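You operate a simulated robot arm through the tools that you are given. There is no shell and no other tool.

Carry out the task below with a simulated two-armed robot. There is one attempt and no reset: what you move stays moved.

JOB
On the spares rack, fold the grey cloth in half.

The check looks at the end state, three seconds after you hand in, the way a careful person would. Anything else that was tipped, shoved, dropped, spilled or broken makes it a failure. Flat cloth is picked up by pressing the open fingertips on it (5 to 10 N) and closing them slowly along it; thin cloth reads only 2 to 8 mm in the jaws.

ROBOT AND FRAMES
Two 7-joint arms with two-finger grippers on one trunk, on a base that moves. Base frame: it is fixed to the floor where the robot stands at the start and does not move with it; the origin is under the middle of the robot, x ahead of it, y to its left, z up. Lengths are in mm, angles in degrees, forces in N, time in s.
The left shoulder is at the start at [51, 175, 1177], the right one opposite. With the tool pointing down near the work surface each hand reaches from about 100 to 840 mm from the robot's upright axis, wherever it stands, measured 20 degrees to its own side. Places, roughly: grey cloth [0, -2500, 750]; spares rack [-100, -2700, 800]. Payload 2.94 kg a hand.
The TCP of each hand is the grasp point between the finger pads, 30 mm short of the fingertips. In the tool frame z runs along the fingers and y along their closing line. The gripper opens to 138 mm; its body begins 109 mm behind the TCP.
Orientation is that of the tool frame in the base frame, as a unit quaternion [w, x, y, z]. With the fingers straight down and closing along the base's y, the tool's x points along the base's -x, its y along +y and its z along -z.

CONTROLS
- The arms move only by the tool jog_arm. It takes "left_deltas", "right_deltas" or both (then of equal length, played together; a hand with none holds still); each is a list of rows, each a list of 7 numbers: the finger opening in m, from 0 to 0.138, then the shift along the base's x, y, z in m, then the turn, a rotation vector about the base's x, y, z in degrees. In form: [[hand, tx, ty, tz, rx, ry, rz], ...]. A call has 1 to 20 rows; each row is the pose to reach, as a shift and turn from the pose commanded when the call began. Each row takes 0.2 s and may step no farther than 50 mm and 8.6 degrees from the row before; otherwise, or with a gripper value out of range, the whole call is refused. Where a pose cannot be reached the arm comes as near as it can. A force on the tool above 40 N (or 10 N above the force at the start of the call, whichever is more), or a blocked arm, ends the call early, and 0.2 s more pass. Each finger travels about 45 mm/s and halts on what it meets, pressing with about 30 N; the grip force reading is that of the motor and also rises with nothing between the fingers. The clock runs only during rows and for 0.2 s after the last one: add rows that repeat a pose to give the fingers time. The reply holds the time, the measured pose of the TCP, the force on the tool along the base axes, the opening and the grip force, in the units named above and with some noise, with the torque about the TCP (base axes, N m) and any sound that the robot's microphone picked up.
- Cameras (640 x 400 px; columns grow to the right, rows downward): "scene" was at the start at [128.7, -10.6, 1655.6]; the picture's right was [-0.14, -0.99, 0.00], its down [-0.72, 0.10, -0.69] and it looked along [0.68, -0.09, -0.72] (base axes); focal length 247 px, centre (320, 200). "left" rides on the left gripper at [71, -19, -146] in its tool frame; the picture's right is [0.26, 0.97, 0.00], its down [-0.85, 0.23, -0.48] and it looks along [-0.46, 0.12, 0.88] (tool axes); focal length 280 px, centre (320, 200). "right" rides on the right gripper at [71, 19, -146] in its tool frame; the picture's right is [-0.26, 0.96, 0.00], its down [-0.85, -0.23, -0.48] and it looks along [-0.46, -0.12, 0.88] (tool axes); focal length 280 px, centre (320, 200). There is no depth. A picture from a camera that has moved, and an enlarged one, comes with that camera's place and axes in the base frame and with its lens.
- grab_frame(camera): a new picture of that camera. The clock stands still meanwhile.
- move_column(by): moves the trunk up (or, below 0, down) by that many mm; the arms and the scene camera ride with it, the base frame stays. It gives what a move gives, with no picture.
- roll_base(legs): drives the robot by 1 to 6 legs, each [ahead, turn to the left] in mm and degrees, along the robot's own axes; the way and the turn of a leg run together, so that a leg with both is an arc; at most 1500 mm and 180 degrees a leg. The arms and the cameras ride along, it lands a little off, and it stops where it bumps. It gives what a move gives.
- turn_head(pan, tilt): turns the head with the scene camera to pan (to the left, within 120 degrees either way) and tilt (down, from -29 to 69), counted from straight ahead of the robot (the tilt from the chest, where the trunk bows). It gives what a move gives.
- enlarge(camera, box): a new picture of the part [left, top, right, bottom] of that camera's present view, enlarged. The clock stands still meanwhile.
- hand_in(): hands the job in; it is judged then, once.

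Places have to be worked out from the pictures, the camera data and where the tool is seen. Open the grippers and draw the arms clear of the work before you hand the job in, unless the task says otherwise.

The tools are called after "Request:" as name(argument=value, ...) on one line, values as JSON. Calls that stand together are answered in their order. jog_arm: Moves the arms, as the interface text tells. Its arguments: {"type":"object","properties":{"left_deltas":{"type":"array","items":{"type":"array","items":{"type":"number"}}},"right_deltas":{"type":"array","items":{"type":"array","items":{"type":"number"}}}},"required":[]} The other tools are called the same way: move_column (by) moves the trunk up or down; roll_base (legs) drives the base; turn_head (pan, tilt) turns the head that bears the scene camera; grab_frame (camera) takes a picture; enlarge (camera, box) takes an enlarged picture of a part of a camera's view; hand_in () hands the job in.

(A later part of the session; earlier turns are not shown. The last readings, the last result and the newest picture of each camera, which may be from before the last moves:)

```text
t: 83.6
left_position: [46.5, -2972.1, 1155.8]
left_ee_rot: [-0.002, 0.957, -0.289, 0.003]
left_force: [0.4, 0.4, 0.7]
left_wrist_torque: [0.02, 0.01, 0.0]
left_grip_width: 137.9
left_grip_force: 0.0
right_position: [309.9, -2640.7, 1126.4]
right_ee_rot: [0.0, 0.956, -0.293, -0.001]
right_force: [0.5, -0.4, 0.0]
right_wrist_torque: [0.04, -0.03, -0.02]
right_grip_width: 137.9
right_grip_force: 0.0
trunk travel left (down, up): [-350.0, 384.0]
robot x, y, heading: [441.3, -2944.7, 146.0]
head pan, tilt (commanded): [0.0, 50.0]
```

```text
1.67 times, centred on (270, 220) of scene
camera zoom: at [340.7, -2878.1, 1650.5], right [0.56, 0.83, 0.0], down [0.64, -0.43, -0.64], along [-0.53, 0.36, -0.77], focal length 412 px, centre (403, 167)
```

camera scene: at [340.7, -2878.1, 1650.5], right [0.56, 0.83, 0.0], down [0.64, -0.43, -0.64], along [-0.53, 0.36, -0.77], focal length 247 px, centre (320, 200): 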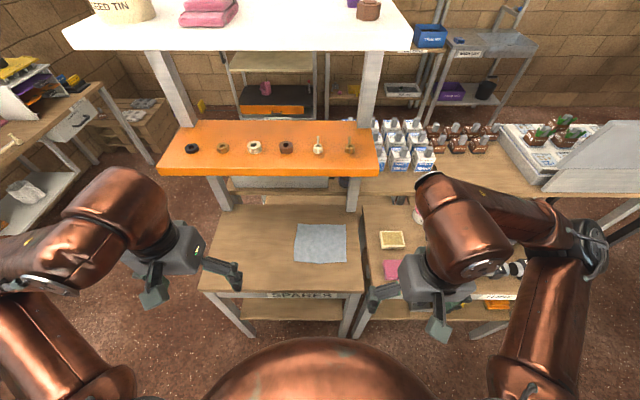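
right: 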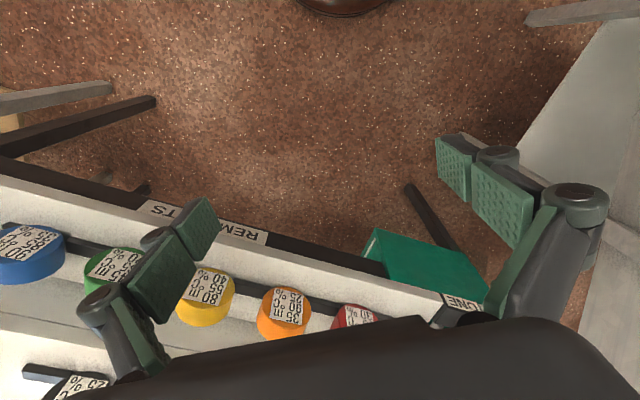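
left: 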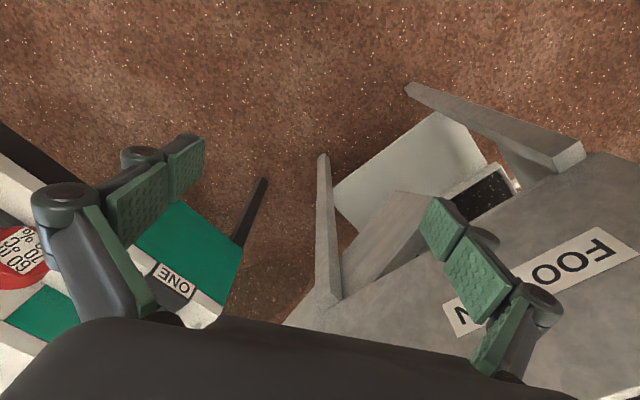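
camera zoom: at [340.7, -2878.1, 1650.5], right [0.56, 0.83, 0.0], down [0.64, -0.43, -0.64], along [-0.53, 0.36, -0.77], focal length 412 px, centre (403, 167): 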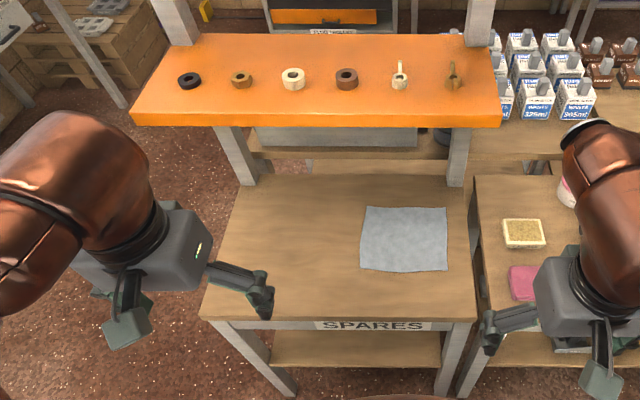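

In the rack-aligned frame from the camera (F ahead, R right) I judge the cloth corners at about F 434–439 (near edge), F 609–615 (far edge), R −100…+108, with the table top near z≈757 and the orange shelf's front edge at F≈499, z≈1165. I lower both hands in front of the shelf, narrowing the fingers to 30 mm, to hover short of the cloth.

Request:
jog_arm(left_deltas=[[0.03, -0.0071, 0.0232, -0.0296, 0, 0, 0], [0.03, -0.0143, 0.0463, -0.0592, 0, 0, 0], [0.03, -0.0214, 0.0695, -0.0888, 0, 0, 0], [0.03, -0.0285, 0.0926, -0.1184, 0, 0, 0], [0.03, -0.0357, 0.1158, -0.148, 0, 0, 0], [0.03, -0.0428, 0.139, -0.1776, 0, 0, 0], [0.03, -0.0499, 0.1621, -0.2072, 0, 0, 0], [0.03, -0.057, 0.1853, -0.2368, 0, 0, 0], [0.03, -0.0642, 0.2084, -0.2664, 0, 0, 0], [0.03, -0.0713, 0.2316, -0.296, 0, 0, 0]], right_deltas=[[0.03, -0.0235, 0.0049, -0.0266, 0, 0, 0], [0.03, -0.0469, 0.0099, -0.0532, 0, 0, 0], [0.03, -0.0704, 0.0148, -0.0798, 0, 0, 0], [0.03, -0.0938, 0.0197, -0.1064, 0, 0, 0], [0.03, -0.1173, 0.0247, -0.133, 0, 0, 0], [0.03, -0.1407, 0.0296, -0.1596, 0, 0, 0], [0.03, -0.1642, 0.0345, -0.1862, 0, 0, 0], [0.03, -0.1876, 0.0394, -0.2128, 0, 0, 0], [0.03, -0.2111, 0.0444, -0.2394, 0, 0, 0], [0.03, -0.2345, 0.0493, -0.266, 0, 0, 0]])

Request:
grab_frame(camera="scene")

Request:
grab_frame(camera="left")

Request:
grab_frame(camera="right")

```text
t: 85.8
left_position: [-24.4, -2739.3, 859.1]
left_ee_rot: [-0.002, 0.957, -0.289, 0.003]
left_force: [-0.1, 0.2, -0.4]
left_wrist_torque: [-0.06, -0.04, 0.0]
left_grip_width: 29.9
left_grip_force: 0.0
left hand out of reach, approached as far as the arm can: row 1, 2, 3, 4
right_position: [72.3, -2591.3, 860.1]
right_ee_rot: [0.0, 0.957, -0.292, 0.001]
right_force: [-0.1, -0.3, 0.2]
right_wrist_torque: [-0.05, -0.01, 0.01]
right_grip_width: 30.1
right_grip_force: 0.1
trunk travel left (down, up): [-350.0, 384.0]
robot x, y, heading: [439.9, -2950.5, 146.1]
head pan, tilt (commanded): [0.0, 50.0]
```

```text
taken
camera scene: at [339.5, -2876.8, 1650.4], right [0.56, 0.83, 0.0], down [0.64, -0.43, -0.64], along [-0.53, 0.36, -0.77], focal length 247 px, centre (320, 200)
```

scene: 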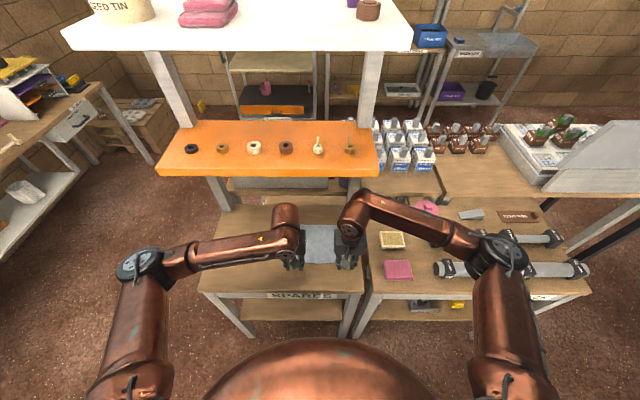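

```text
taken
camera left: at [43.4, -2763.0, 1005.2], right [-0.32, -0.95, 0.0], down [-0.84, 0.28, 0.47], along [-0.44, 0.15, -0.88], focal length 280 px, centre (320, 200)
```

left: 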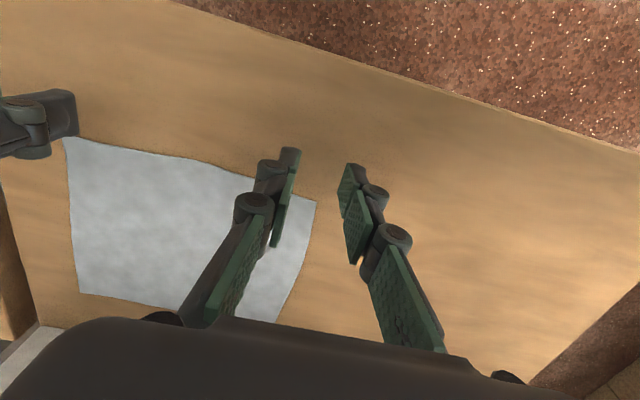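

```text
taken
camera right: at [121.6, -2646.6, 1005.4], right [-0.76, -0.65, 0.0], down [-0.58, 0.67, 0.47], along [-0.31, 0.36, -0.88], focal length 280 px, centre (320, 200)
```

right: 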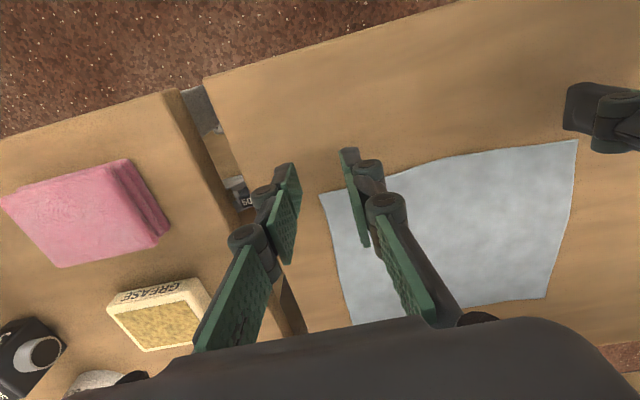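

The wrist cameras agree with the scene view only if the tabletop is at z≈802 (not 757), so the cloth's near edge is at F≈412 and far edge at F≈581, R −97…+98; the shelf bottom is near z≈1190. I move over the two near corners with a 10° forward tilt so the wrists stay clear of the shelf.

Request:
jog_arm(left_deltas=[[0.026, -0.0056, 0.0094, 0.0, 1.4, 2.07, 0], [0.026, -0.0112, 0.0189, -0.002, 2.8, 4.15, 0], [0.026, -0.0168, 0.0283, -0.005, 4.2, 6.22, 0], [0.026, -0.0223, 0.0377, -0.009, 5.585, 8.295, 0], [0.026, -0.0223, 0.0377, -0.009, 5.585, 8.295, 0]], right_deltas=[[0.026, -0.0101, 0.0017, 0.0, 1.4, 2.07, 0], [0.026, -0.0202, 0.0034, -0.002, 2.8, 4.15, 0], [0.026, -0.0303, 0.005, -0.005, 4.2, 6.22, 0], [0.026, -0.0403, 0.0067, -0.01, 5.585, 8.295, 0], [0.026, -0.0403, 0.0067, -0.01, 5.585, 8.295, 0]])

Request:
enlarge(camera="scene", box=[240, 160, 400, 280])

Request:
grab_frame(camera="left")

Request:
grab_frame(camera="right")

```text
t: 87.0
left_position: [-46.7, -2702.7, 850.9]
left_ee_rot: [-0.028, 0.953, -0.29, -0.08]
left_force: [-0.2, -0.3, -0.1]
left_wrist_torque: [0.02, -0.02, 0.0]
left_grip_width: 26.0
left_grip_force: 0.0
right_position: [33.9, -2584.2, 850.8]
right_ee_rot: [-0.025, 0.953, -0.291, -0.084]
right_force: [-0.2, -0.6, -0.3]
right_wrist_torque: [0.02, -0.03, -0.03]
right_grip_width: 26.0
right_grip_force: 0.1
trunk travel left (down, up): [-350.0, 384.0]
robot x, y, heading: [442.9, -2948.3, 145.9]
head pan, tilt (commanded): [0.0, 50.0]
```

```text
3.33 times, centred on (320, 220) of scene
camera zoom: at [340.7, -2877.8, 1650.6], right [0.56, 0.83, 0.0], down [0.64, -0.43, -0.64], along [-0.53, 0.36, -0.77], focal length 825 px, centre (320, 133)
```

zoom: 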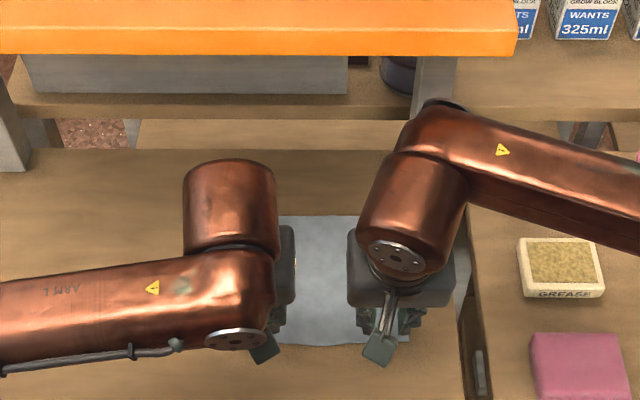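

```text
taken
camera left: at [41.9, -2739.1, 983.2], right [-0.32, -0.95, -0.05], down [-0.76, 0.23, 0.61], along [-0.57, 0.23, -0.79], focal length 280 px, centre (320, 200)
```

left: 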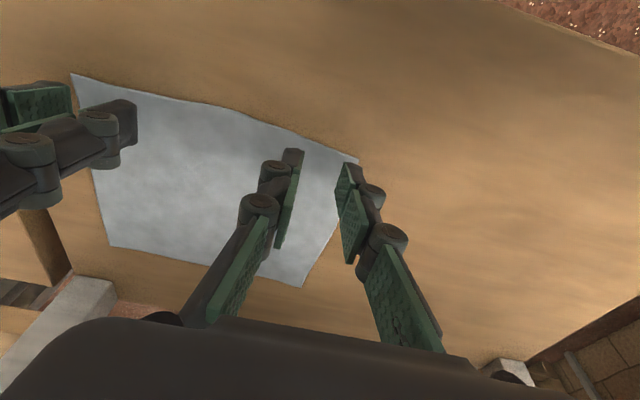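

```text
taken
camera right: at [102.5, -2654.4, 981.8], right [-0.75, -0.66, 0.05], down [-0.5, 0.61, 0.62], along [-0.43, 0.44, -0.79], focal length 280 px, centre (320, 200)
```

right: 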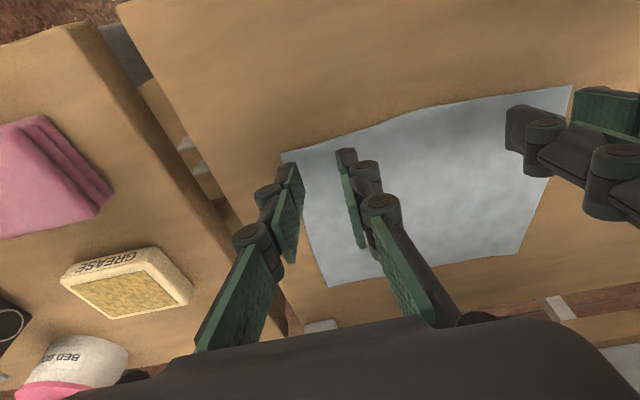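

The wrist views confirm the table at z≈802 and the fingertips just above the near corners, ~20 mm up; gap between gripper bodies is ~50 mm. I shift slightly inward on the cloth and come down to just above contact.

Request:
jog_arm(left_deltas=[[0.026, -0.001, 0.003, -0.004, 0, 0, 0], [0.026, -0.0019, 0.0061, -0.008, 0, 0, 0], [0.026, -0.0019, 0.0061, -0.012, 0, 0, 0], [0.026, -0.0019, 0.0061, -0.014, 0, 0, 0]], right_deltas=[[0.026, -0.0032, 0.0001, -0.004, 0, 0, 0], [0.026, -0.0065, 0.0002, -0.008, 0, 0, 0], [0.026, -0.0065, 0.0002, -0.012, 0, 0, 0], [0.026, -0.0065, 0.0002, -0.014, 0, 0, 0]])

Request:
enlarge(camera="left", box=[200, 100, 440, 280])

Request:
enlarge(camera="right", box=[200, 100, 440, 280])

```text
t: 88.0
left_position: [-47.6, -2696.6, 839.0]
left_ee_rot: [-0.027, 0.954, -0.289, -0.08]
left_force: [0.3, 0.6, -0.8]
left_wrist_torque: [0.0, -0.02, 0.01]
left_grip_width: 25.8
left_grip_force: 0.1
right_position: [27.6, -2584.4, 835.6]
right_ee_rot: [-0.025, 0.953, -0.292, -0.082]
right_force: [-0.1, 0.1, -0.6]
right_wrist_torque: [-0.01, -0.02, -0.02]
right_grip_width: 26.2
right_grip_force: 0.1
trunk travel left (down, up): [-350.0, 384.0]
robot x, y, heading: [441.4, -2948.9, 145.8]
head pan, tilt (commanded): [0.0, 50.0]
```

```text
2.22 times, centred on (320, 190) of left
camera zoom: at [40.1, -2733.1, 969.7], right [-0.32, -0.95, -0.05], down [-0.76, 0.23, 0.61], along [-0.57, 0.23, -0.79], focal length 623 px, centre (320, 222)
```

zoom: 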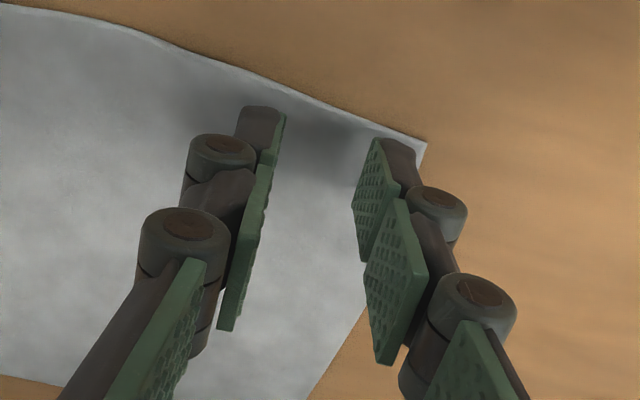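

```text
2.22 times, centred on (320, 190) of right
camera zoom: at [96.4, -2653.6, 967.9], right [-0.75, -0.66, 0.05], down [-0.5, 0.61, 0.62], along [-0.43, 0.44, -0.79], focal length 623 px, centre (320, 222)
```

zoom: 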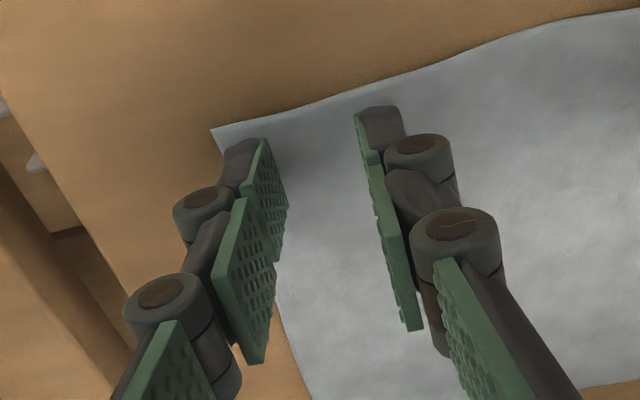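

Both fingertip pairs hover just over the cloth near its corners, with contact shadows visible. I lower in 1 mm steps to feel for contact.

Request:
jog_arm(left_deltas=[[0.026, 0, 0, -0.001, 0, 0, 0], [0.026, 0, 0, -0.002, 0, 0, 0], [0.026, 0, 0, -0.003, 0, 0, 0], [0.026, 0, 0, -0.003, 0, 0, 0]], right_deltas=[[0.026, 0, 0, -0.001, 0, 0, 0], [0.026, 0, 0, -0.002, 0, 0, 0], [0.026, 0, 0, -0.002, 0, 0, 0], [0.026, 0, 0, -0.002, 0, 0, 0]])

```text
t: 89.0
left_position: [-47.2, -2697.8, 833.7]
left_ee_rot: [-0.028, 0.954, -0.289, -0.08]
left_force: [0.3, 0.2, 0.0]
left_wrist_torque: [0.0, 0.01, 0.03]
left_grip_width: 26.0
left_grip_force: 0.1
right_position: [27.3, -2583.6, 835.1]
right_ee_rot: [-0.025, 0.952, -0.292, -0.083]
right_force: [-0.8, 0.2, -0.5]
right_wrist_torque: [-0.04, 0.01, -0.02]
right_grip_width: 26.2
right_grip_force: 0.0
trunk travel left (down, up): [-350.0, 384.0]
robot x, y, heading: [445.9, -2948.1, 146.3]
head pan, tilt (commanded): [0.0, 50.0]
```

No contact force yet at TCP z≈834. I keep lowering by 3 mm.

Request:
jog_arm(left_deltas=[[0.026, 0, 0, -0.001, 0, 0, 0], [0.026, 0, 0, -0.002, 0, 0, 0], [0.026, 0, 0, -0.003, 0, 0, 0], [0.026, 0, 0, -0.003, 0, 0, 0]], right_deltas=[[0.026, 0, 0, -0.001, 0, 0, 0], [0.026, 0, 0, -0.002, 0, 0, 0], [0.026, 0, 0, -0.003, 0, 0, 0], [0.026, 0, 0, -0.003, 0, 0, 0]])

```text
t: 90.0
left_position: [-47.9, -2697.1, 833.4]
left_ee_rot: [-0.028, 0.953, -0.289, -0.08]
left_force: [-0.9, -0.2, 3.3]
left_wrist_torque: [-0.06, 0.02, -0.05]
left_grip_width: 25.9
left_grip_force: 0.1
right_position: [27.6, -2584.7, 831.9]
right_ee_rot: [-0.024, 0.953, -0.291, -0.084]
right_force: [-1.2, 2.2, 7.6]
right_wrist_torque: [-0.05, 0.0, -0.02]
right_grip_width: 25.8
right_grip_force: 0.2
trunk travel left (down, up): [-350.0, 384.0]
robot x, y, heading: [441.5, -2950.6, 146.3]
head pan, tilt (commanded): [0.0, 50.0]
```

Contact: left 3 N, right 7.6 N. I lower the left hand 1 mm more and start closing both slowly to 16 mm.

Request:
jog_arm(left_deltas=[[0.026, 0, 0, -0.001, 0, 0, 0], [0.025, 0, 0, -0.001, 0, 0, 0], [0.024, 0, 0, -0.001, 0, 0, 0], [0.023, 0, 0, -0.001, 0, 0, 0], [0.022, 0, 0, -0.001, 0, 0, 0], [0.021, 0, 0, -0.001, 0, 0, 0], [0.02, 0, 0, -0.001, 0, 0, 0], [0.019, 0, 0, -0.001, 0, 0, 0], [0.018, 0, 0, -0.001, 0, 0, 0], [0.017, 0, 0, -0.001, 0, 0, 0], [0.016, 0, 0, -0.001, 0, 0, 0]], right_deltas=[[0.026, 0, 0, 0, 0, 0, 0], [0.025, 0, 0, 0, 0, 0, 0], [0.024, 0, 0, 0, 0, 0, 0], [0.023, 0, 0, 0, 0, 0, 0], [0.022, 0, 0, 0, 0, 0, 0], [0.021, 0, 0, 0, 0, 0, 0], [0.02, 0, 0, 0, 0, 0, 0], [0.019, 0, 0, 0, 0, 0, 0], [0.018, 0, 0, 0, 0, 0, 0], [0.017, 0, 0, 0, 0, 0, 0], [0.016, 0, 0, 0, 0, 0, 0]])

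Request:
enlarge(camera="left", box=[200, 100, 440, 280])

Request:
enlarge(camera="right", box=[200, 100, 440, 280])

```text
t: 92.4
left_position: [-47.0, -2699.3, 831.0]
left_ee_rot: [-0.028, 0.953, -0.29, -0.08]
left_force: [-1.2, -0.9, 12.3]
left_wrist_torque: [-0.14, 0.04, 0.0]
left_grip_width: 15.8
left_grip_force: 0.0
right_position: [27.9, -2584.8, 830.3]
right_ee_rot: [-0.026, 0.953, -0.291, -0.083]
right_force: [-0.4, -0.3, 3.8]
right_wrist_torque: [-0.08, 0.03, 0.04]
right_grip_width: 16.7
right_grip_force: 0.2
trunk travel left (down, up): [-350.0, 384.0]
robot x, y, heading: [443.5, -2949.4, 146.3]
head pan, tilt (commanded): [0.0, 50.0]
```

```text
2.22 times, centred on (320, 190) of left
camera zoom: at [41.0, -2733.8, 963.0], right [-0.32, -0.95, -0.05], down [-0.76, 0.23, 0.61], along [-0.57, 0.23, -0.79], focal length 623 px, centre (320, 222)
```

zoom: 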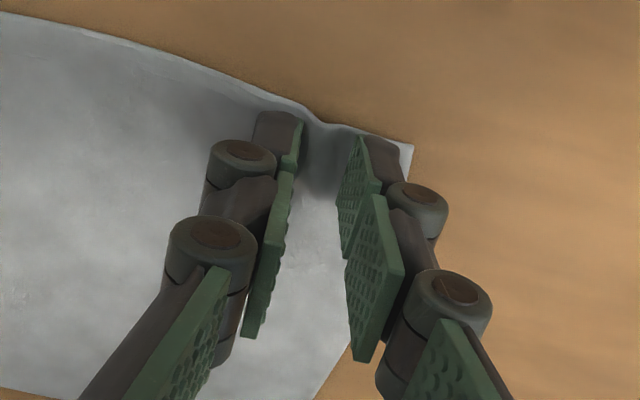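

```text
2.22 times, centred on (320, 190) of right
camera zoom: at [97.2, -2654.3, 963.4], right [-0.75, -0.66, 0.05], down [-0.5, 0.61, 0.62], along [-0.43, 0.44, -0.79], focal length 623 px, centre (320, 222)
```

zoom: 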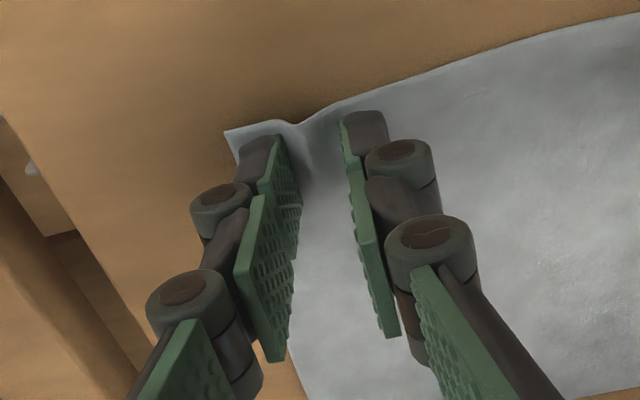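

A ridge is forming between both finger pairs. I trim the pressure (left slightly up, right slightly down) and continue closing slowly.

Request:
jog_arm(left_deltas=[[0.015, 0, 0, 0.0005, 0, 0, 0], [0.014, 0, 0, 0.0005, 0, 0, 0], [0.013, 0, 0, 0.0005, 0, 0, 0], [0.012, 0, 0, 0.0005, 0, 0, 0], [0.011, 0, 0, 0.0005, 0, 0, 0], [0.01, 0, 0, 0.0005, 0, 0, 0], [0.009, 0, 0, 0.0005, 0, 0, 0], [0.008, 0, 0, 0.0005, 0, 0, 0], [0.007, 0, 0, 0.0005, 0, 0, 0]], right_deltas=[[0.015, 0, 0, -0.0005, 0, 0, 0], [0.014, 0, 0, -0.0005, 0, 0, 0], [0.013, 0, 0, -0.0005, 0, 0, 0], [0.012, 0, 0, -0.0005, 0, 0, 0], [0.011, 0, 0, -0.0005, 0, 0, 0], [0.01, 0, 0, -0.0005, 0, 0, 0], [0.009, 0, 0, -0.0005, 0, 0, 0], [0.008, 0, 0, -0.0005, 0, 0, 0], [0.007, 0, 0, -0.0005, 0, 0, 0]])

Request:
enlarge(camera="left", box=[200, 100, 440, 280])

Request:
enlarge(camera="right", box=[200, 100, 440, 280])

```text
t: 94.4
left_position: [-47.2, -2696.4, 831.4]
left_ee_rot: [-0.028, 0.954, -0.288, -0.08]
left_force: [0.8, 0.0, -0.6]
left_wrist_torque: [-0.02, 0.02, -0.02]
left_grip_width: 6.9
left_grip_force: 0.2
right_position: [28.4, -2583.3, 830.4]
right_ee_rot: [-0.026, 0.953, -0.291, -0.084]
right_force: [-0.5, -0.2, 2.4]
right_wrist_torque: [-0.01, -0.03, 0.04]
right_grip_width: 6.8
right_grip_force: 0.0
trunk travel left (down, up): [-350.0, 384.0]
robot x, y, heading: [442.7, -2946.7, 145.8]
head pan, tilt (commanded): [0.0, 50.0]
```

```text
2.22 times, centred on (320, 190) of left
camera zoom: at [40.5, -2733.4, 963.2], right [-0.32, -0.95, -0.05], down [-0.76, 0.23, 0.61], along [-0.57, 0.23, -0.79], focal length 623 px, centre (320, 222)
```

zoom: 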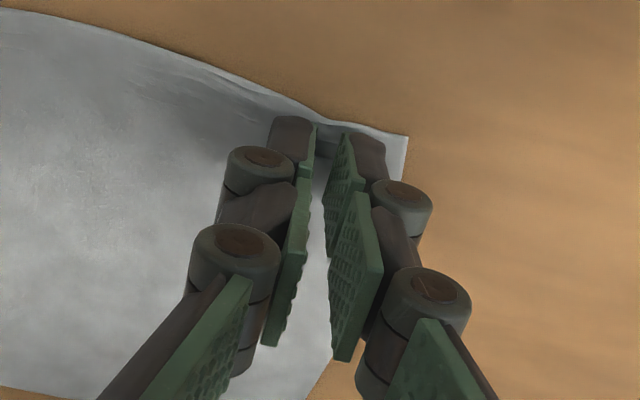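

```text
2.22 times, centred on (320, 190) of right
camera zoom: at [96.6, -2653.6, 962.4], right [-0.75, -0.66, 0.05], down [-0.5, 0.61, 0.62], along [-0.43, 0.44, -0.79], focal length 623 px, centre (320, 222)
```

zoom: 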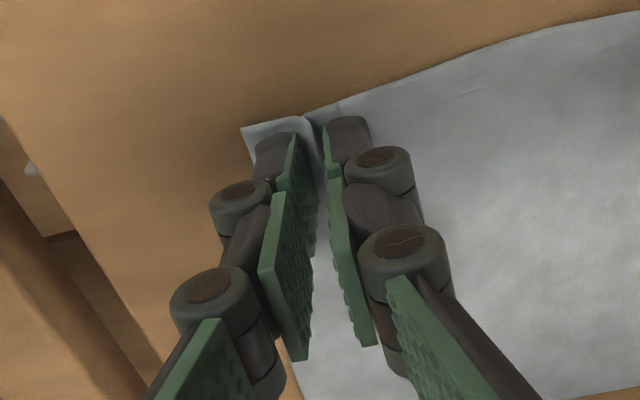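

The right ridge is well formed between the pads; the left lost pressure and its ridge slipped. I close the right fully, while on the left I reopen, lift slightly and press again.

Request:
jog_arm(left_deltas=[[0.01, 0, 0, 0.002, 0, 0, 0], [0.015, 0, 0, 0.003, 0, 0, 0], [0.02, 0, 0, 0.003, 0, 0, 0], [0.026, 0, 0, 0.003, 0, 0, 0], [0.028, 0, 0, 0.001, 0, 0, 0], [0.028, 0, 0, -0.0005, 0, 0, 0], [0.028, 0, 0, -0.0005, 0, 0, 0]], right_deltas=[[0.006, 0, 0, 0, 0, 0, 0], [0.005, 0, 0, 0, 0, 0, 0], [0.004, 0, 0, 0, 0, 0, 0], [0.003, 0, 0, 0, 0, 0, 0], [0.002, 0, 0, 0, 0, 0, 0], [0.0, 0, 0, 0, 0, 0, 0], [0.0, 0, 0, 0, 0, 0, 0]])

Request:
enlarge(camera="left", box=[200, 100, 440, 280])

Request:
enlarge(camera="right", box=[200, 100, 440, 280])

```text
t: 96.0
left_position: [-47.1, -2697.0, 831.4]
left_ee_rot: [-0.028, 0.953, -0.289, -0.081]
left_force: [-1.8, 0.2, 9.8]
left_wrist_torque: [-0.12, 0.06, -0.01]
left_grip_width: 27.9
left_grip_force: 0.1
right_position: [29.4, -2583.6, 830.8]
right_ee_rot: [-0.025, 0.952, -0.292, -0.083]
right_force: [-0.8, 0.0, 0.9]
right_wrist_torque: [-0.04, 0.04, 0.0]
right_grip_width: 4.1
right_grip_force: 26.2
trunk travel left (down, up): [-350.0, 384.0]
robot x, y, heading: [439.6, -2949.5, 146.0]
head pan, tilt (commanded): [0.0, 50.0]
```

```text
2.22 times, centred on (320, 190) of left
camera zoom: at [40.8, -2733.7, 963.8], right [-0.32, -0.95, -0.05], down [-0.76, 0.22, 0.61], along [-0.57, 0.24, -0.79], focal length 623 px, centre (320, 222)
```

zoom: 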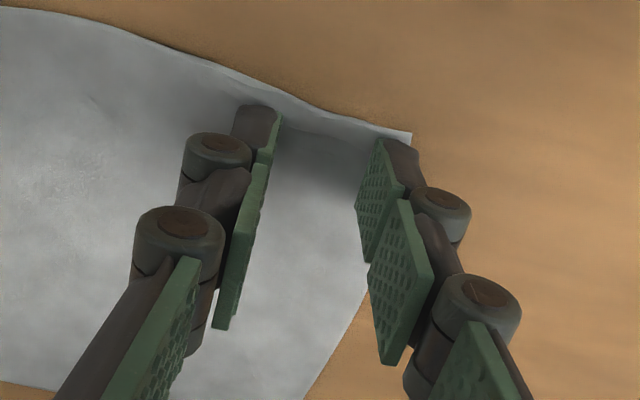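

```text
2.22 times, centred on (320, 190) of right
camera zoom: at [96.9, -2654.0, 963.2], right [-0.75, -0.66, 0.05], down [-0.5, 0.61, 0.62], along [-0.43, 0.44, -0.79], focal length 623 px, centre (320, 222)
```

zoom: 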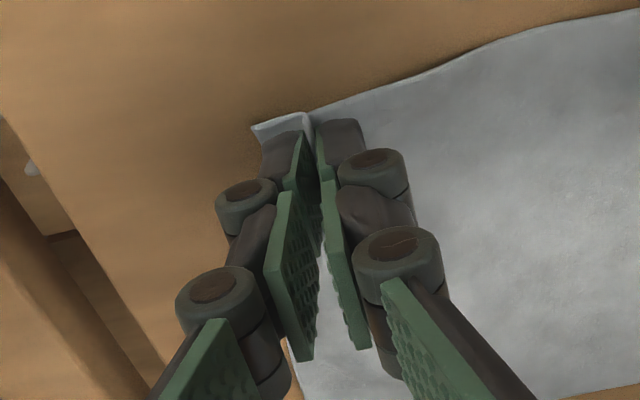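

The right hand now holds cloth (4.1 mm, 26 N). The left outer finger sits half off the cloth's edge, so I lift it slightly, shift it 6 mm inward and press again.

Request:
jog_arm(left_deltas=[[0.026, 0, 0, 0.003, 0, 0, 0], [0.026, 0.0017, 0.0025, 0.003, 0, 0, 0], [0.026, 0.0034, 0.005, 0.003, 0, 0, 0], [0.026, 0.0034, 0.005, 0.001, 0, 0, 0], [0.026, 0.0034, 0.005, 0.0, 0, 0, 0], [0.026, 0.0034, 0.005, 0.0, 0, 0, 0]])

Request:
enlarge(camera="left", box=[200, 100, 440, 280])

```text
t: 97.4
left_position: [-45.2, -2691.8, 832.0]
left_ee_rot: [-0.029, 0.953, -0.289, -0.081]
left_force: [0.9, -1.2, 10.3]
left_wrist_torque: [-0.08, -0.05, 0.01]
left_grip_width: 25.7
left_grip_force: 0.1
right_position: [28.5, -2585.2, 831.8]
right_ee_rot: [-0.025, 0.953, -0.291, -0.083]
right_force: [1.0, 1.3, -0.6]
right_wrist_torque: [0.2, -0.15, -0.07]
right_grip_width: 1.9
right_grip_force: 25.6
trunk travel left (down, up): [-350.0, 384.0]
robot x, y, heading: [441.0, -2947.0, 145.9]
head pan, tilt (commanded): [0.0, 50.0]
```

```text
2.22 times, centred on (320, 190) of left
camera zoom: at [44.4, -2728.7, 963.7], right [-0.32, -0.95, -0.05], down [-0.76, 0.22, 0.61], along [-0.57, 0.24, -0.79], focal length 623 px, centre (320, 222)
```

zoom: 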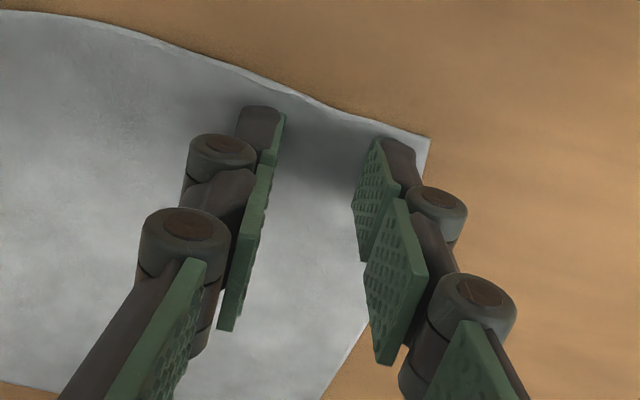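

Left now has both fingertips on the cloth with ~10 N. I close it slowly while easing down slightly to keep the pressure.

Request:
jog_arm(left_deltas=[[0.025, 0, 0, 0, 0, 0, 0], [0.024, 0, 0, 0, 0, 0, 0], [0.023, 0, 0, 0, 0, 0, 0], [0.022, 0, 0, -0.0001, 0, 0, 0], [0.021, 0, 0, -0.0001, 0, 0, 0], [0.02, 0, 0, -0.0002, 0, 0, 0], [0.019, 0, 0, -0.0002, 0, 0, 0], [0.018, 0, 0, -0.0003, 0, 0, 0], [0.017, 0, 0, -0.0003, 0, 0, 0], [0.016, 0, 0, -0.0004, 0, 0, 0], [0.015, 0, 0, -0.0004, 0, 0, 0], [0.014, 0, 0, -0.0005, 0, 0, 0], [0.013, 0, 0, -0.0005, 0, 0, 0], [0.012, 0, 0, -0.0006, 0, 0, 0]])

Request:
enlarge(camera="left", box=[200, 100, 440, 280])

Request:
enlarge(camera="right", box=[200, 100, 440, 280])

```text
t: 100.4
left_position: [-43.4, -2691.7, 831.4]
left_ee_rot: [-0.028, 0.953, -0.29, -0.081]
left_force: [2.2, 2.8, 14.0]
left_wrist_torque: [0.03, -0.18, 0.05]
left_grip_width: 12.9
left_grip_force: 0.8
right_position: [27.5, -2585.1, 831.5]
right_ee_rot: [-0.026, 0.953, -0.29, -0.082]
right_force: [-2.1, -1.7, -1.5]
right_wrist_torque: [0.04, -0.06, -0.03]
right_grip_width: 5.2
right_grip_force: 38.8
trunk travel left (down, up): [-350.0, 384.0]
robot x, y, heading: [441.3, -2946.8, 145.9]
head pan, tilt (commanded): [0.0, 50.0]
```

```text
2.22 times, centred on (320, 190) of left
camera zoom: at [44.7, -2728.7, 962.6], right [-0.32, -0.95, -0.05], down [-0.76, 0.22, 0.61], along [-0.57, 0.23, -0.79], focal length 623 px, centre (320, 222)
```

zoom: 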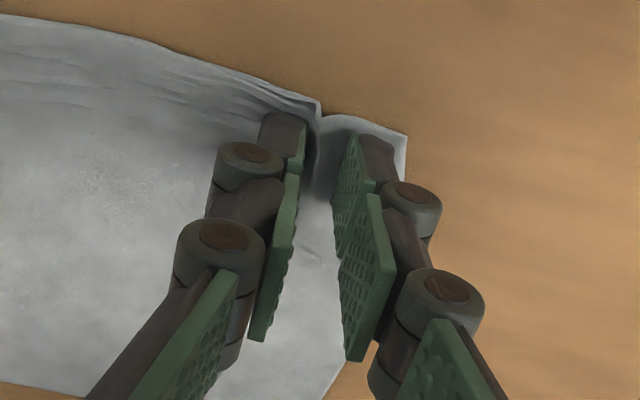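

```text
2.22 times, centred on (320, 190) of right
camera zoom: at [97.2, -2653.9, 963.2], right [-0.75, -0.66, 0.05], down [-0.5, 0.61, 0.62], along [-0.43, 0.44, -0.79], focal length 623 px, centre (320, 222)
```

zoom: 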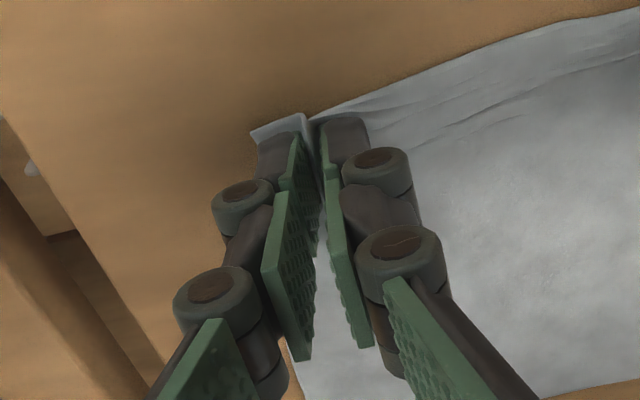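

Right holds firmly (5.2 mm, 39 N) and the left ridge is standing between the pads, with some tension between the hands. I finish closing the left while easing it 4 mm toward the right hand.

Request:
jog_arm(left_deltas=[[0.011, 0.0004, 0.0006, 0, 0, 0, 0], [0.01, 0.0008, 0.0012, 0, 0, 0, 0], [0.009, 0.0012, 0.0018, -0.0001, 0, 0, 0], [0.008, 0.0015, 0.0023, -0.0002, 0, 0, 0], [0.007, 0.0018, 0.0027, -0.0003, 0, 0, 0], [0.006, 0.002, 0.003, -0.0003, 0, 0, 0], [0.005, 0.0022, 0.0033, -0.0003, 0, 0, 0], [0.004, 0.0022, 0.0033, -0.0003, 0, 0, 0], [0.003, 0.0022, 0.0033, -0.0003, 0, 0, 0], [0.001, 0.0022, 0.0033, -0.0003, 0, 0, 0], [0.0, 0.0022, 0.0033, -0.0003, 0, 0, 0], [0.0, 0.0022, 0.0033, -0.0003, 0, 0, 0]])

Request:
enlarge(camera="left", box=[200, 100, 440, 280])

Request:
enlarge(camera="right", box=[200, 100, 440, 280])

```text
t: 103.0
left_position: [-41.5, -2687.5, 830.4]
left_ee_rot: [-0.028, 0.954, -0.289, -0.08]
left_force: [-0.8, 0.7, 1.2]
left_wrist_torque: [-0.39, 0.18, 0.11]
left_grip_width: 0.6
left_grip_force: 24.6
right_position: [29.2, -2583.5, 831.1]
right_ee_rot: [-0.026, 0.953, -0.291, -0.084]
right_force: [-1.9, -1.8, -1.2]
right_wrist_torque: [-0.01, -0.02, -0.02]
right_grip_width: 6.3
right_grip_force: 31.9
trunk travel left (down, up): [-350.0, 384.0]
robot x, y, heading: [444.2, -2950.9, 146.2]
head pan, tilt (commanded): [0.0, 50.0]
```

```text
2.22 times, centred on (320, 190) of left
camera zoom: at [46.3, -2725.5, 961.7], right [-0.32, -0.95, -0.05], down [-0.76, 0.23, 0.61], along [-0.57, 0.23, -0.79], focal length 623 px, centre (320, 222)
```

zoom: 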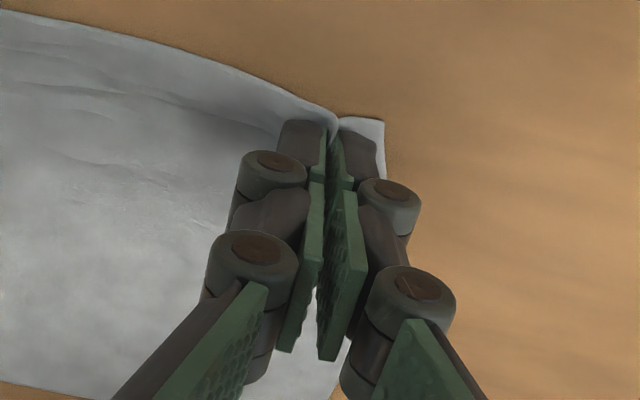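

```text
2.22 times, centred on (320, 190) of right
camera zoom: at [96.9, -2653.9, 962.9], right [-0.75, -0.66, 0.05], down [-0.5, 0.61, 0.62], along [-0.43, 0.44, -0.79], focal length 623 px, centre (320, 222)
```

zoom: 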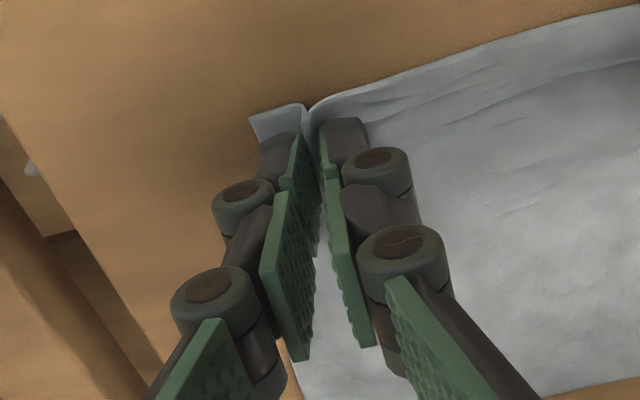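

Both hands appear to have a pinched ridge. I test the hold with a small 20 mm lift and look.

Request:
jog_arm(left_deltas=[[0.0, -0.001, 0.0006, 0.005, 0, 0, 0], [0.0, -0.002, 0.0012, 0.01, 0, 0, 0], [0.0, -0.003, 0.002, 0.015, 0, 0, 0], [0.0, -0.004, 0.0027, 0.02, 0, 0, 0]], right_deltas=[[0.0, -0.001, 0.0006, 0.005, 0, 0, 0], [0.0, -0.002, 0.0012, 0.01, 0, 0, 0], [0.0, -0.003, 0.002, 0.015, 0, 0, 0], [0.0, -0.004, 0.0027, 0.02, 0, 0, 0]])

Request:
grab_frame(camera="left")

Request:
grab_frame(camera="right")

Request:
enlarge(camera="scene", box=[240, 160, 400, 280])

```text
t: 104.0
left_position: [-48.0, -2685.8, 850.7]
left_ee_rot: [-0.028, 0.954, -0.289, -0.08]
left_force: [1.4, 1.5, 4.0]
left_wrist_torque: [0.08, -0.04, -0.01]
left_grip_width: 1.0
left_grip_force: 32.0
right_position: [23.0, -2581.7, 851.2]
right_ee_rot: [-0.025, 0.952, -0.292, -0.084]
right_force: [-0.1, -3.7, 2.9]
right_wrist_torque: [-0.06, 0.06, -0.01]
right_grip_width: 3.0
right_grip_force: 38.8
trunk travel left (down, up): [-350.0, 384.0]
robot x, y, heading: [439.8, -2949.6, 146.2]
head pan, tilt (commanded): [0.0, 50.0]
```

```text
taken
camera left: at [42.0, -2722.8, 981.9], right [-0.32, -0.95, -0.05], down [-0.76, 0.23, 0.61], along [-0.57, 0.23, -0.79], focal length 280 px, centre (320, 200)
```

left: 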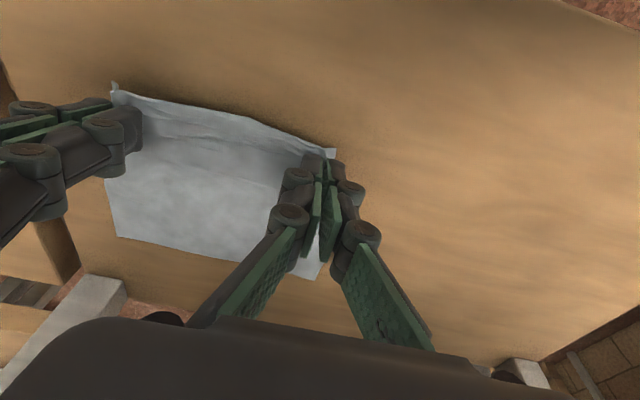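

```text
taken
camera right: at [92.4, -2651.1, 982.7], right [-0.75, -0.66, 0.05], down [-0.5, 0.61, 0.62], along [-0.43, 0.44, -0.79], focal length 280 px, centre (320, 200)
```

right: 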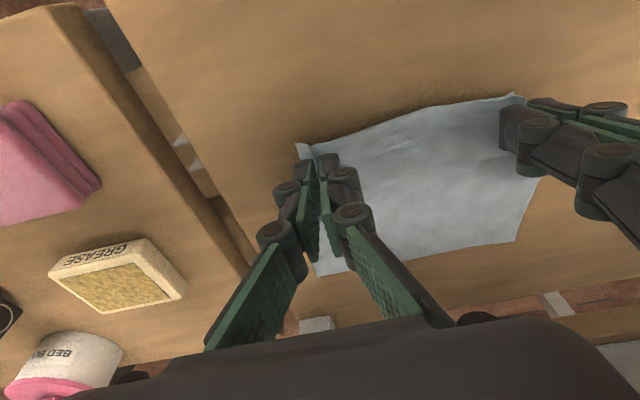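

```text
3.33 times, centred on (320, 220) of scene
camera zoom: at [340.8, -2878.0, 1650.6], right [0.56, 0.83, 0.0], down [0.64, -0.43, -0.64], along [-0.53, 0.36, -0.77], focal length 825 px, centre (320, 133)
```

zoom: 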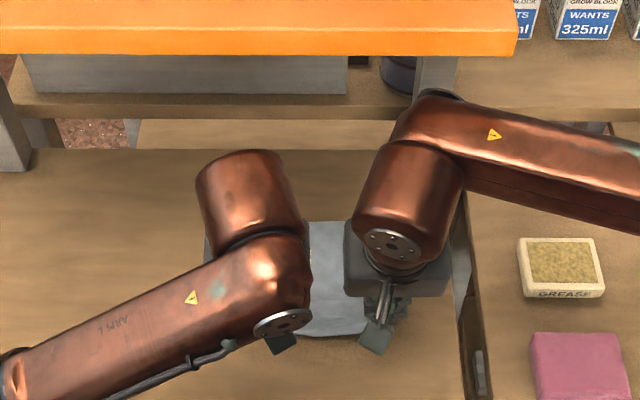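

Both corners lifted off the table, held by the pinches; the far edge stays at F≈565–579. I carry the near edge up and forward in an arc, tilting the tools further as I go, stopping halfway to check.

Request:
jog_arm(left_deltas=[[0.0, -0.0029, 0.002, 0.0083, 1.4, 2.07, 0], [0.0, -0.0082, 0.0055, 0.018, 2.79, 4.15, 0], [0.0, -0.0147, 0.0099, 0.0257, 4.19, 6.22, 0], [0.0, -0.0221, 0.0149, 0.0322, 5.585, 8.295, 0], [0.0, -0.0303, 0.0204, 0.0368, 6.98, 10.37, 0], [0.0, -0.039, 0.0262, 0.0392, 8.38, 12.44, 0], [0.0, -0.0477, 0.0321, 0.0397, 9.77, 14.52, 0], [0.0, -0.0565, 0.038, 0.037, 11.17, 16.59, 0]], right_deltas=[[0.0, -0.0027, 0.0018, 0.0083, 1.4, 2.07, 0], [0.0, -0.0074, 0.005, 0.018, 2.79, 4.15, 0], [0.0, -0.0133, 0.0089, 0.0257, 4.19, 6.22, 0], [0.0, -0.02, 0.0135, 0.0322, 5.585, 8.295, 0], [0.0, -0.0275, 0.0185, 0.0368, 6.98, 10.37, 0], [0.0, -0.0354, 0.0238, 0.0392, 8.38, 12.44, 0], [0.0, -0.0434, 0.0292, 0.0397, 9.77, 14.52, 0], [0.0, -0.0513, 0.0346, 0.037, 11.17, 16.59, 0]])

Request:
grab_frame(camera="left")

Request:
grab_frame(camera="right")

Request:
grab_frame(camera="scene")

```text
t: 105.8
left_position: [-102.9, -2647.4, 887.3]
left_ee_rot: [-0.079, 0.925, -0.281, -0.244]
left_force: [3.1, 0.9, 3.2]
left_wrist_torque: [0.06, -0.06, 0.01]
left_grip_width: 0.2
left_grip_force: 25.6
right_position: [-27.4, -2548.5, 886.7]
right_ee_rot: [-0.076, 0.924, -0.283, -0.248]
right_force: [-0.8, -1.4, -2.0]
right_wrist_torque: [-0.04, 0.0, 0.03]
right_grip_width: 3.1
right_grip_force: 26.6
trunk travel left (down, up): [-350.0, 384.0]
robot x, y, heading: [443.5, -2946.8, 146.0]
head pan, tilt (commanded): [0.0, 50.0]
```

```text
taken
camera left: at [18.4, -2706.6, 978.7], right [-0.35, -0.93, -0.14], down [-0.55, 0.08, 0.83], along [-0.76, 0.37, -0.54], focal length 280 px, centre (320, 200)
```

left: 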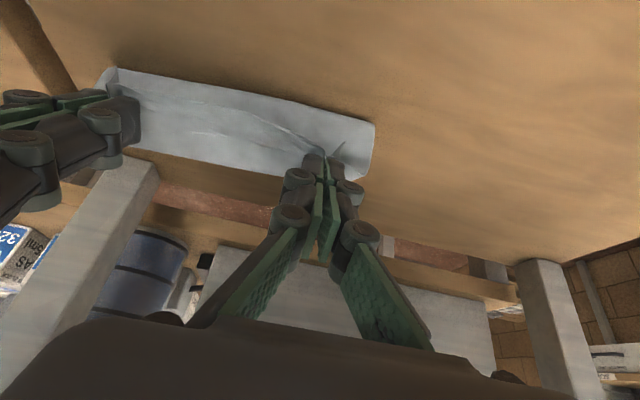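

```text
taken
camera right: at [73.7, -2638.5, 978.5], right [-0.73, -0.67, 0.13], down [-0.28, 0.47, 0.84], along [-0.62, 0.57, -0.53], focal length 280 px, centre (320, 200)
```

right: 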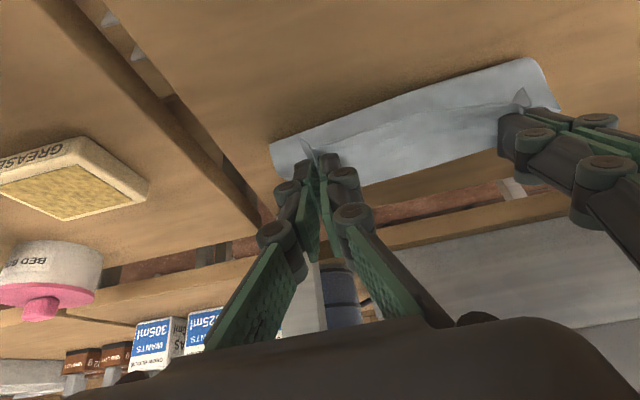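

```text
taken
camera scene: at [340.7, -2877.8, 1650.5], right [0.56, 0.83, 0.0], down [0.64, -0.43, -0.64], along [-0.53, 0.36, -0.77], focal length 247 px, centre (320, 200)
```

scene: 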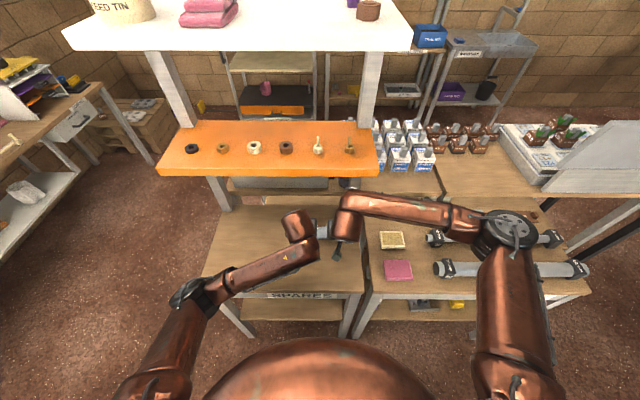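

The near edge is half way over, but the cloth's far part seems to lie further forward than before (edge maybe at F≈600–625). I zoom in to understand its shape before going on.

Request:
enlarge(camera="left", box=[80, 40, 400, 240])

Request:
enlarge(camera="right", box=[240, 30, 560, 230])

Request:
enlarge(camera="scene", box=[270, 180, 382, 250])

```text
2.00 times, centred on (240, 140) of left
camera zoom: at [18.4, -2706.6, 978.7], right [-0.35, -0.93, -0.14], down [-0.55, 0.08, 0.83], along [-0.76, 0.37, -0.54], focal length 561 px, centre (480, 320)
```

zoom: 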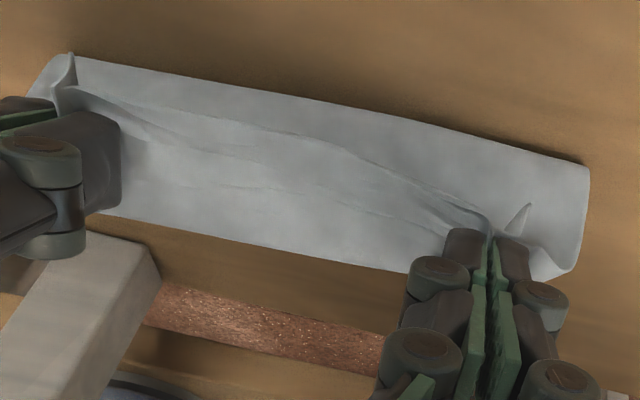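

```text
2.00 times, centred on (400, 130) of right
camera zoom: at [73.7, -2638.5, 978.5], right [-0.73, -0.67, 0.13], down [-0.28, 0.47, 0.84], along [-0.62, 0.57, -0.53], focal length 561 px, centre (160, 340)
```

zoom: 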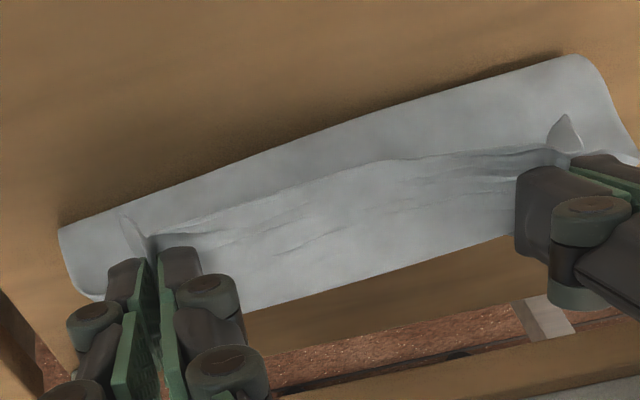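

```text
5.71 times, centred on (326, 215) of scene
camera zoom: at [340.7, -2877.8, 1650.5], right [0.56, 0.83, 0.0], down [0.64, -0.43, -0.64], along [-0.53, 0.36, -0.77], focal length 1414 px, centre (286, 114)
```

zoom: 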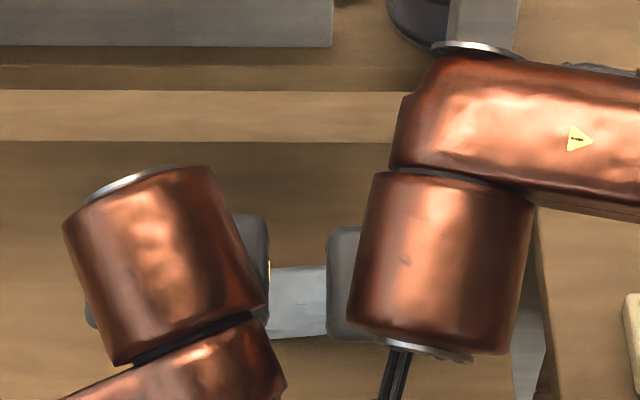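

Cross-checking the scene and wrist views, the visible front boundary is the raised bend at z≈862, so the bottom half has not slid: the pinched edge with a ~18 mm hem is carried at F≈512. I keep the tilt at 30° and bring it down toward the far edge (tip F≈558 left, 548 right), stopping 10 mm above the table.

Request:
jog_arm(left_deltas=[[0.0, -0.0084, 0.0056, -0.004, 0, 0, 0], [0.0, -0.0164, 0.0111, -0.01, 0, 0, 0], [0.0, -0.0236, 0.0159, -0.016, 0, 0, 0], [0.0, -0.0282, 0.019, -0.023, 0, 0, 0], [0.0, -0.032, 0.0216, -0.03, 0, 0, 0], [0.0, -0.0348, 0.0234, -0.037, 0, 0, 0], [0.0, -0.0367, 0.0247, -0.044, 0, 0, 0], [0.0, -0.0382, 0.0257, -0.05, 0, 0, 0]], right_deltas=[[0.0, -0.008, 0.0054, -0.004, 0, 0, 0], [0.0, -0.0157, 0.0106, -0.01, 0, 0, 0], [0.0, -0.0226, 0.0152, -0.016, 0, 0, 0], [0.0, -0.027, 0.0182, -0.023, 0, 0, 0], [0.0, -0.0307, 0.0207, -0.03, 0, 0, 0], [0.0, -0.0332, 0.0223, -0.037, 0, 0, 0], [0.0, -0.035, 0.0236, -0.044, 0, 0, 0], [0.0, -0.0365, 0.0246, -0.05, 0, 0, 0]])

Request:
grab_frame(camera="left")

Request:
grab_frame(camera="right")

Request:
enlarge(camera="scene", box=[260, 160, 388, 250])

```text
t: 107.6
left_position: [-142.4, -2622.5, 837.3]
left_ee_rot: [-0.078, 0.925, -0.28, -0.244]
left_force: [-0.2, 0.9, -1.8]
left_wrist_torque: [-0.04, 0.02, 0.05]
left_grip_width: 6.2
left_grip_force: 28.6
right_position: [-63.2, -2520.9, 839.3]
right_ee_rot: [-0.074, 0.924, -0.282, -0.247]
right_force: [-1.6, 0.4, -0.5]
right_wrist_torque: [0.1, -0.03, -0.05]
right_grip_width: 4.8
right_grip_force: 39.9
trunk travel left (down, up): [-350.0, 384.0]
robot x, y, heading: [444.2, -2943.8, 145.8]
head pan, tilt (commanded): [0.0, 50.0]
```

```text
taken
camera left: at [-20.3, -2680.7, 928.3], right [-0.35, -0.93, -0.14], down [-0.55, 0.08, 0.83], along [-0.76, 0.36, -0.54], focal length 280 px, centre (320, 200)
```

left: 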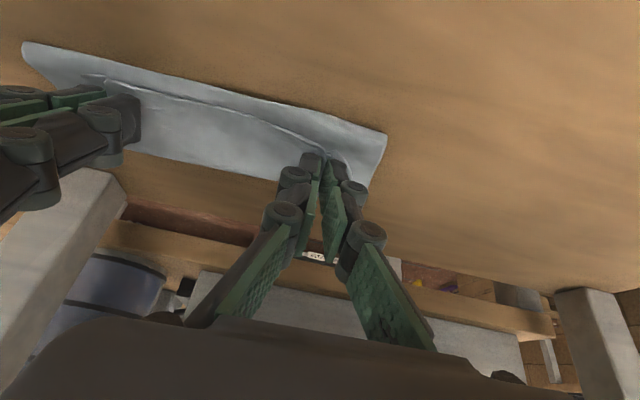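

```text
taken
camera right: at [36.9, -2613.9, 928.8], right [-0.73, -0.67, 0.13], down [-0.28, 0.47, 0.84], along [-0.62, 0.57, -0.53], focal length 280 px, centre (320, 200)
```

right: 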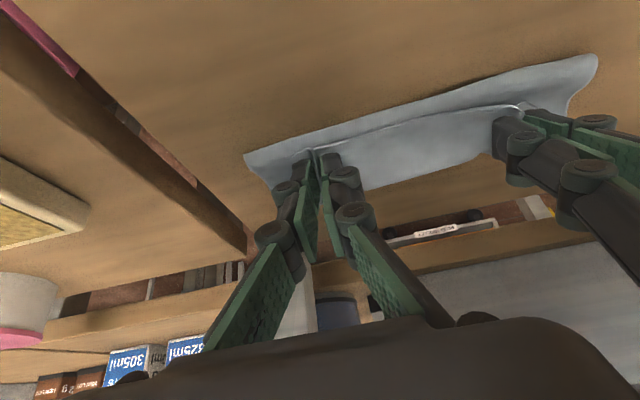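

```text
4.44 times, centred on (324, 205) of scene
camera zoom: at [340.6, -2877.7, 1650.5], right [0.56, 0.83, 0.0], down [0.64, -0.43, -0.64], along [-0.53, 0.36, -0.77], focal length 1100 px, centre (302, 178)
```

zoom: 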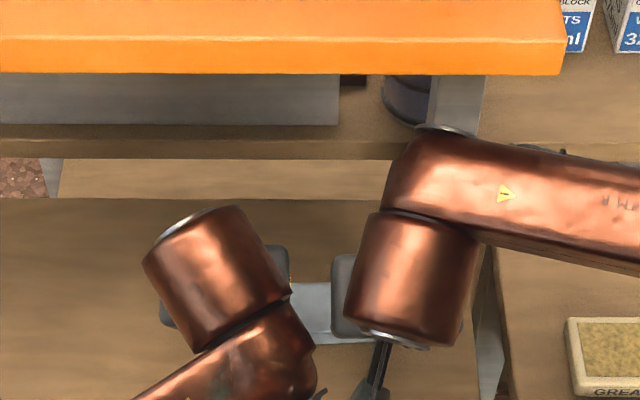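

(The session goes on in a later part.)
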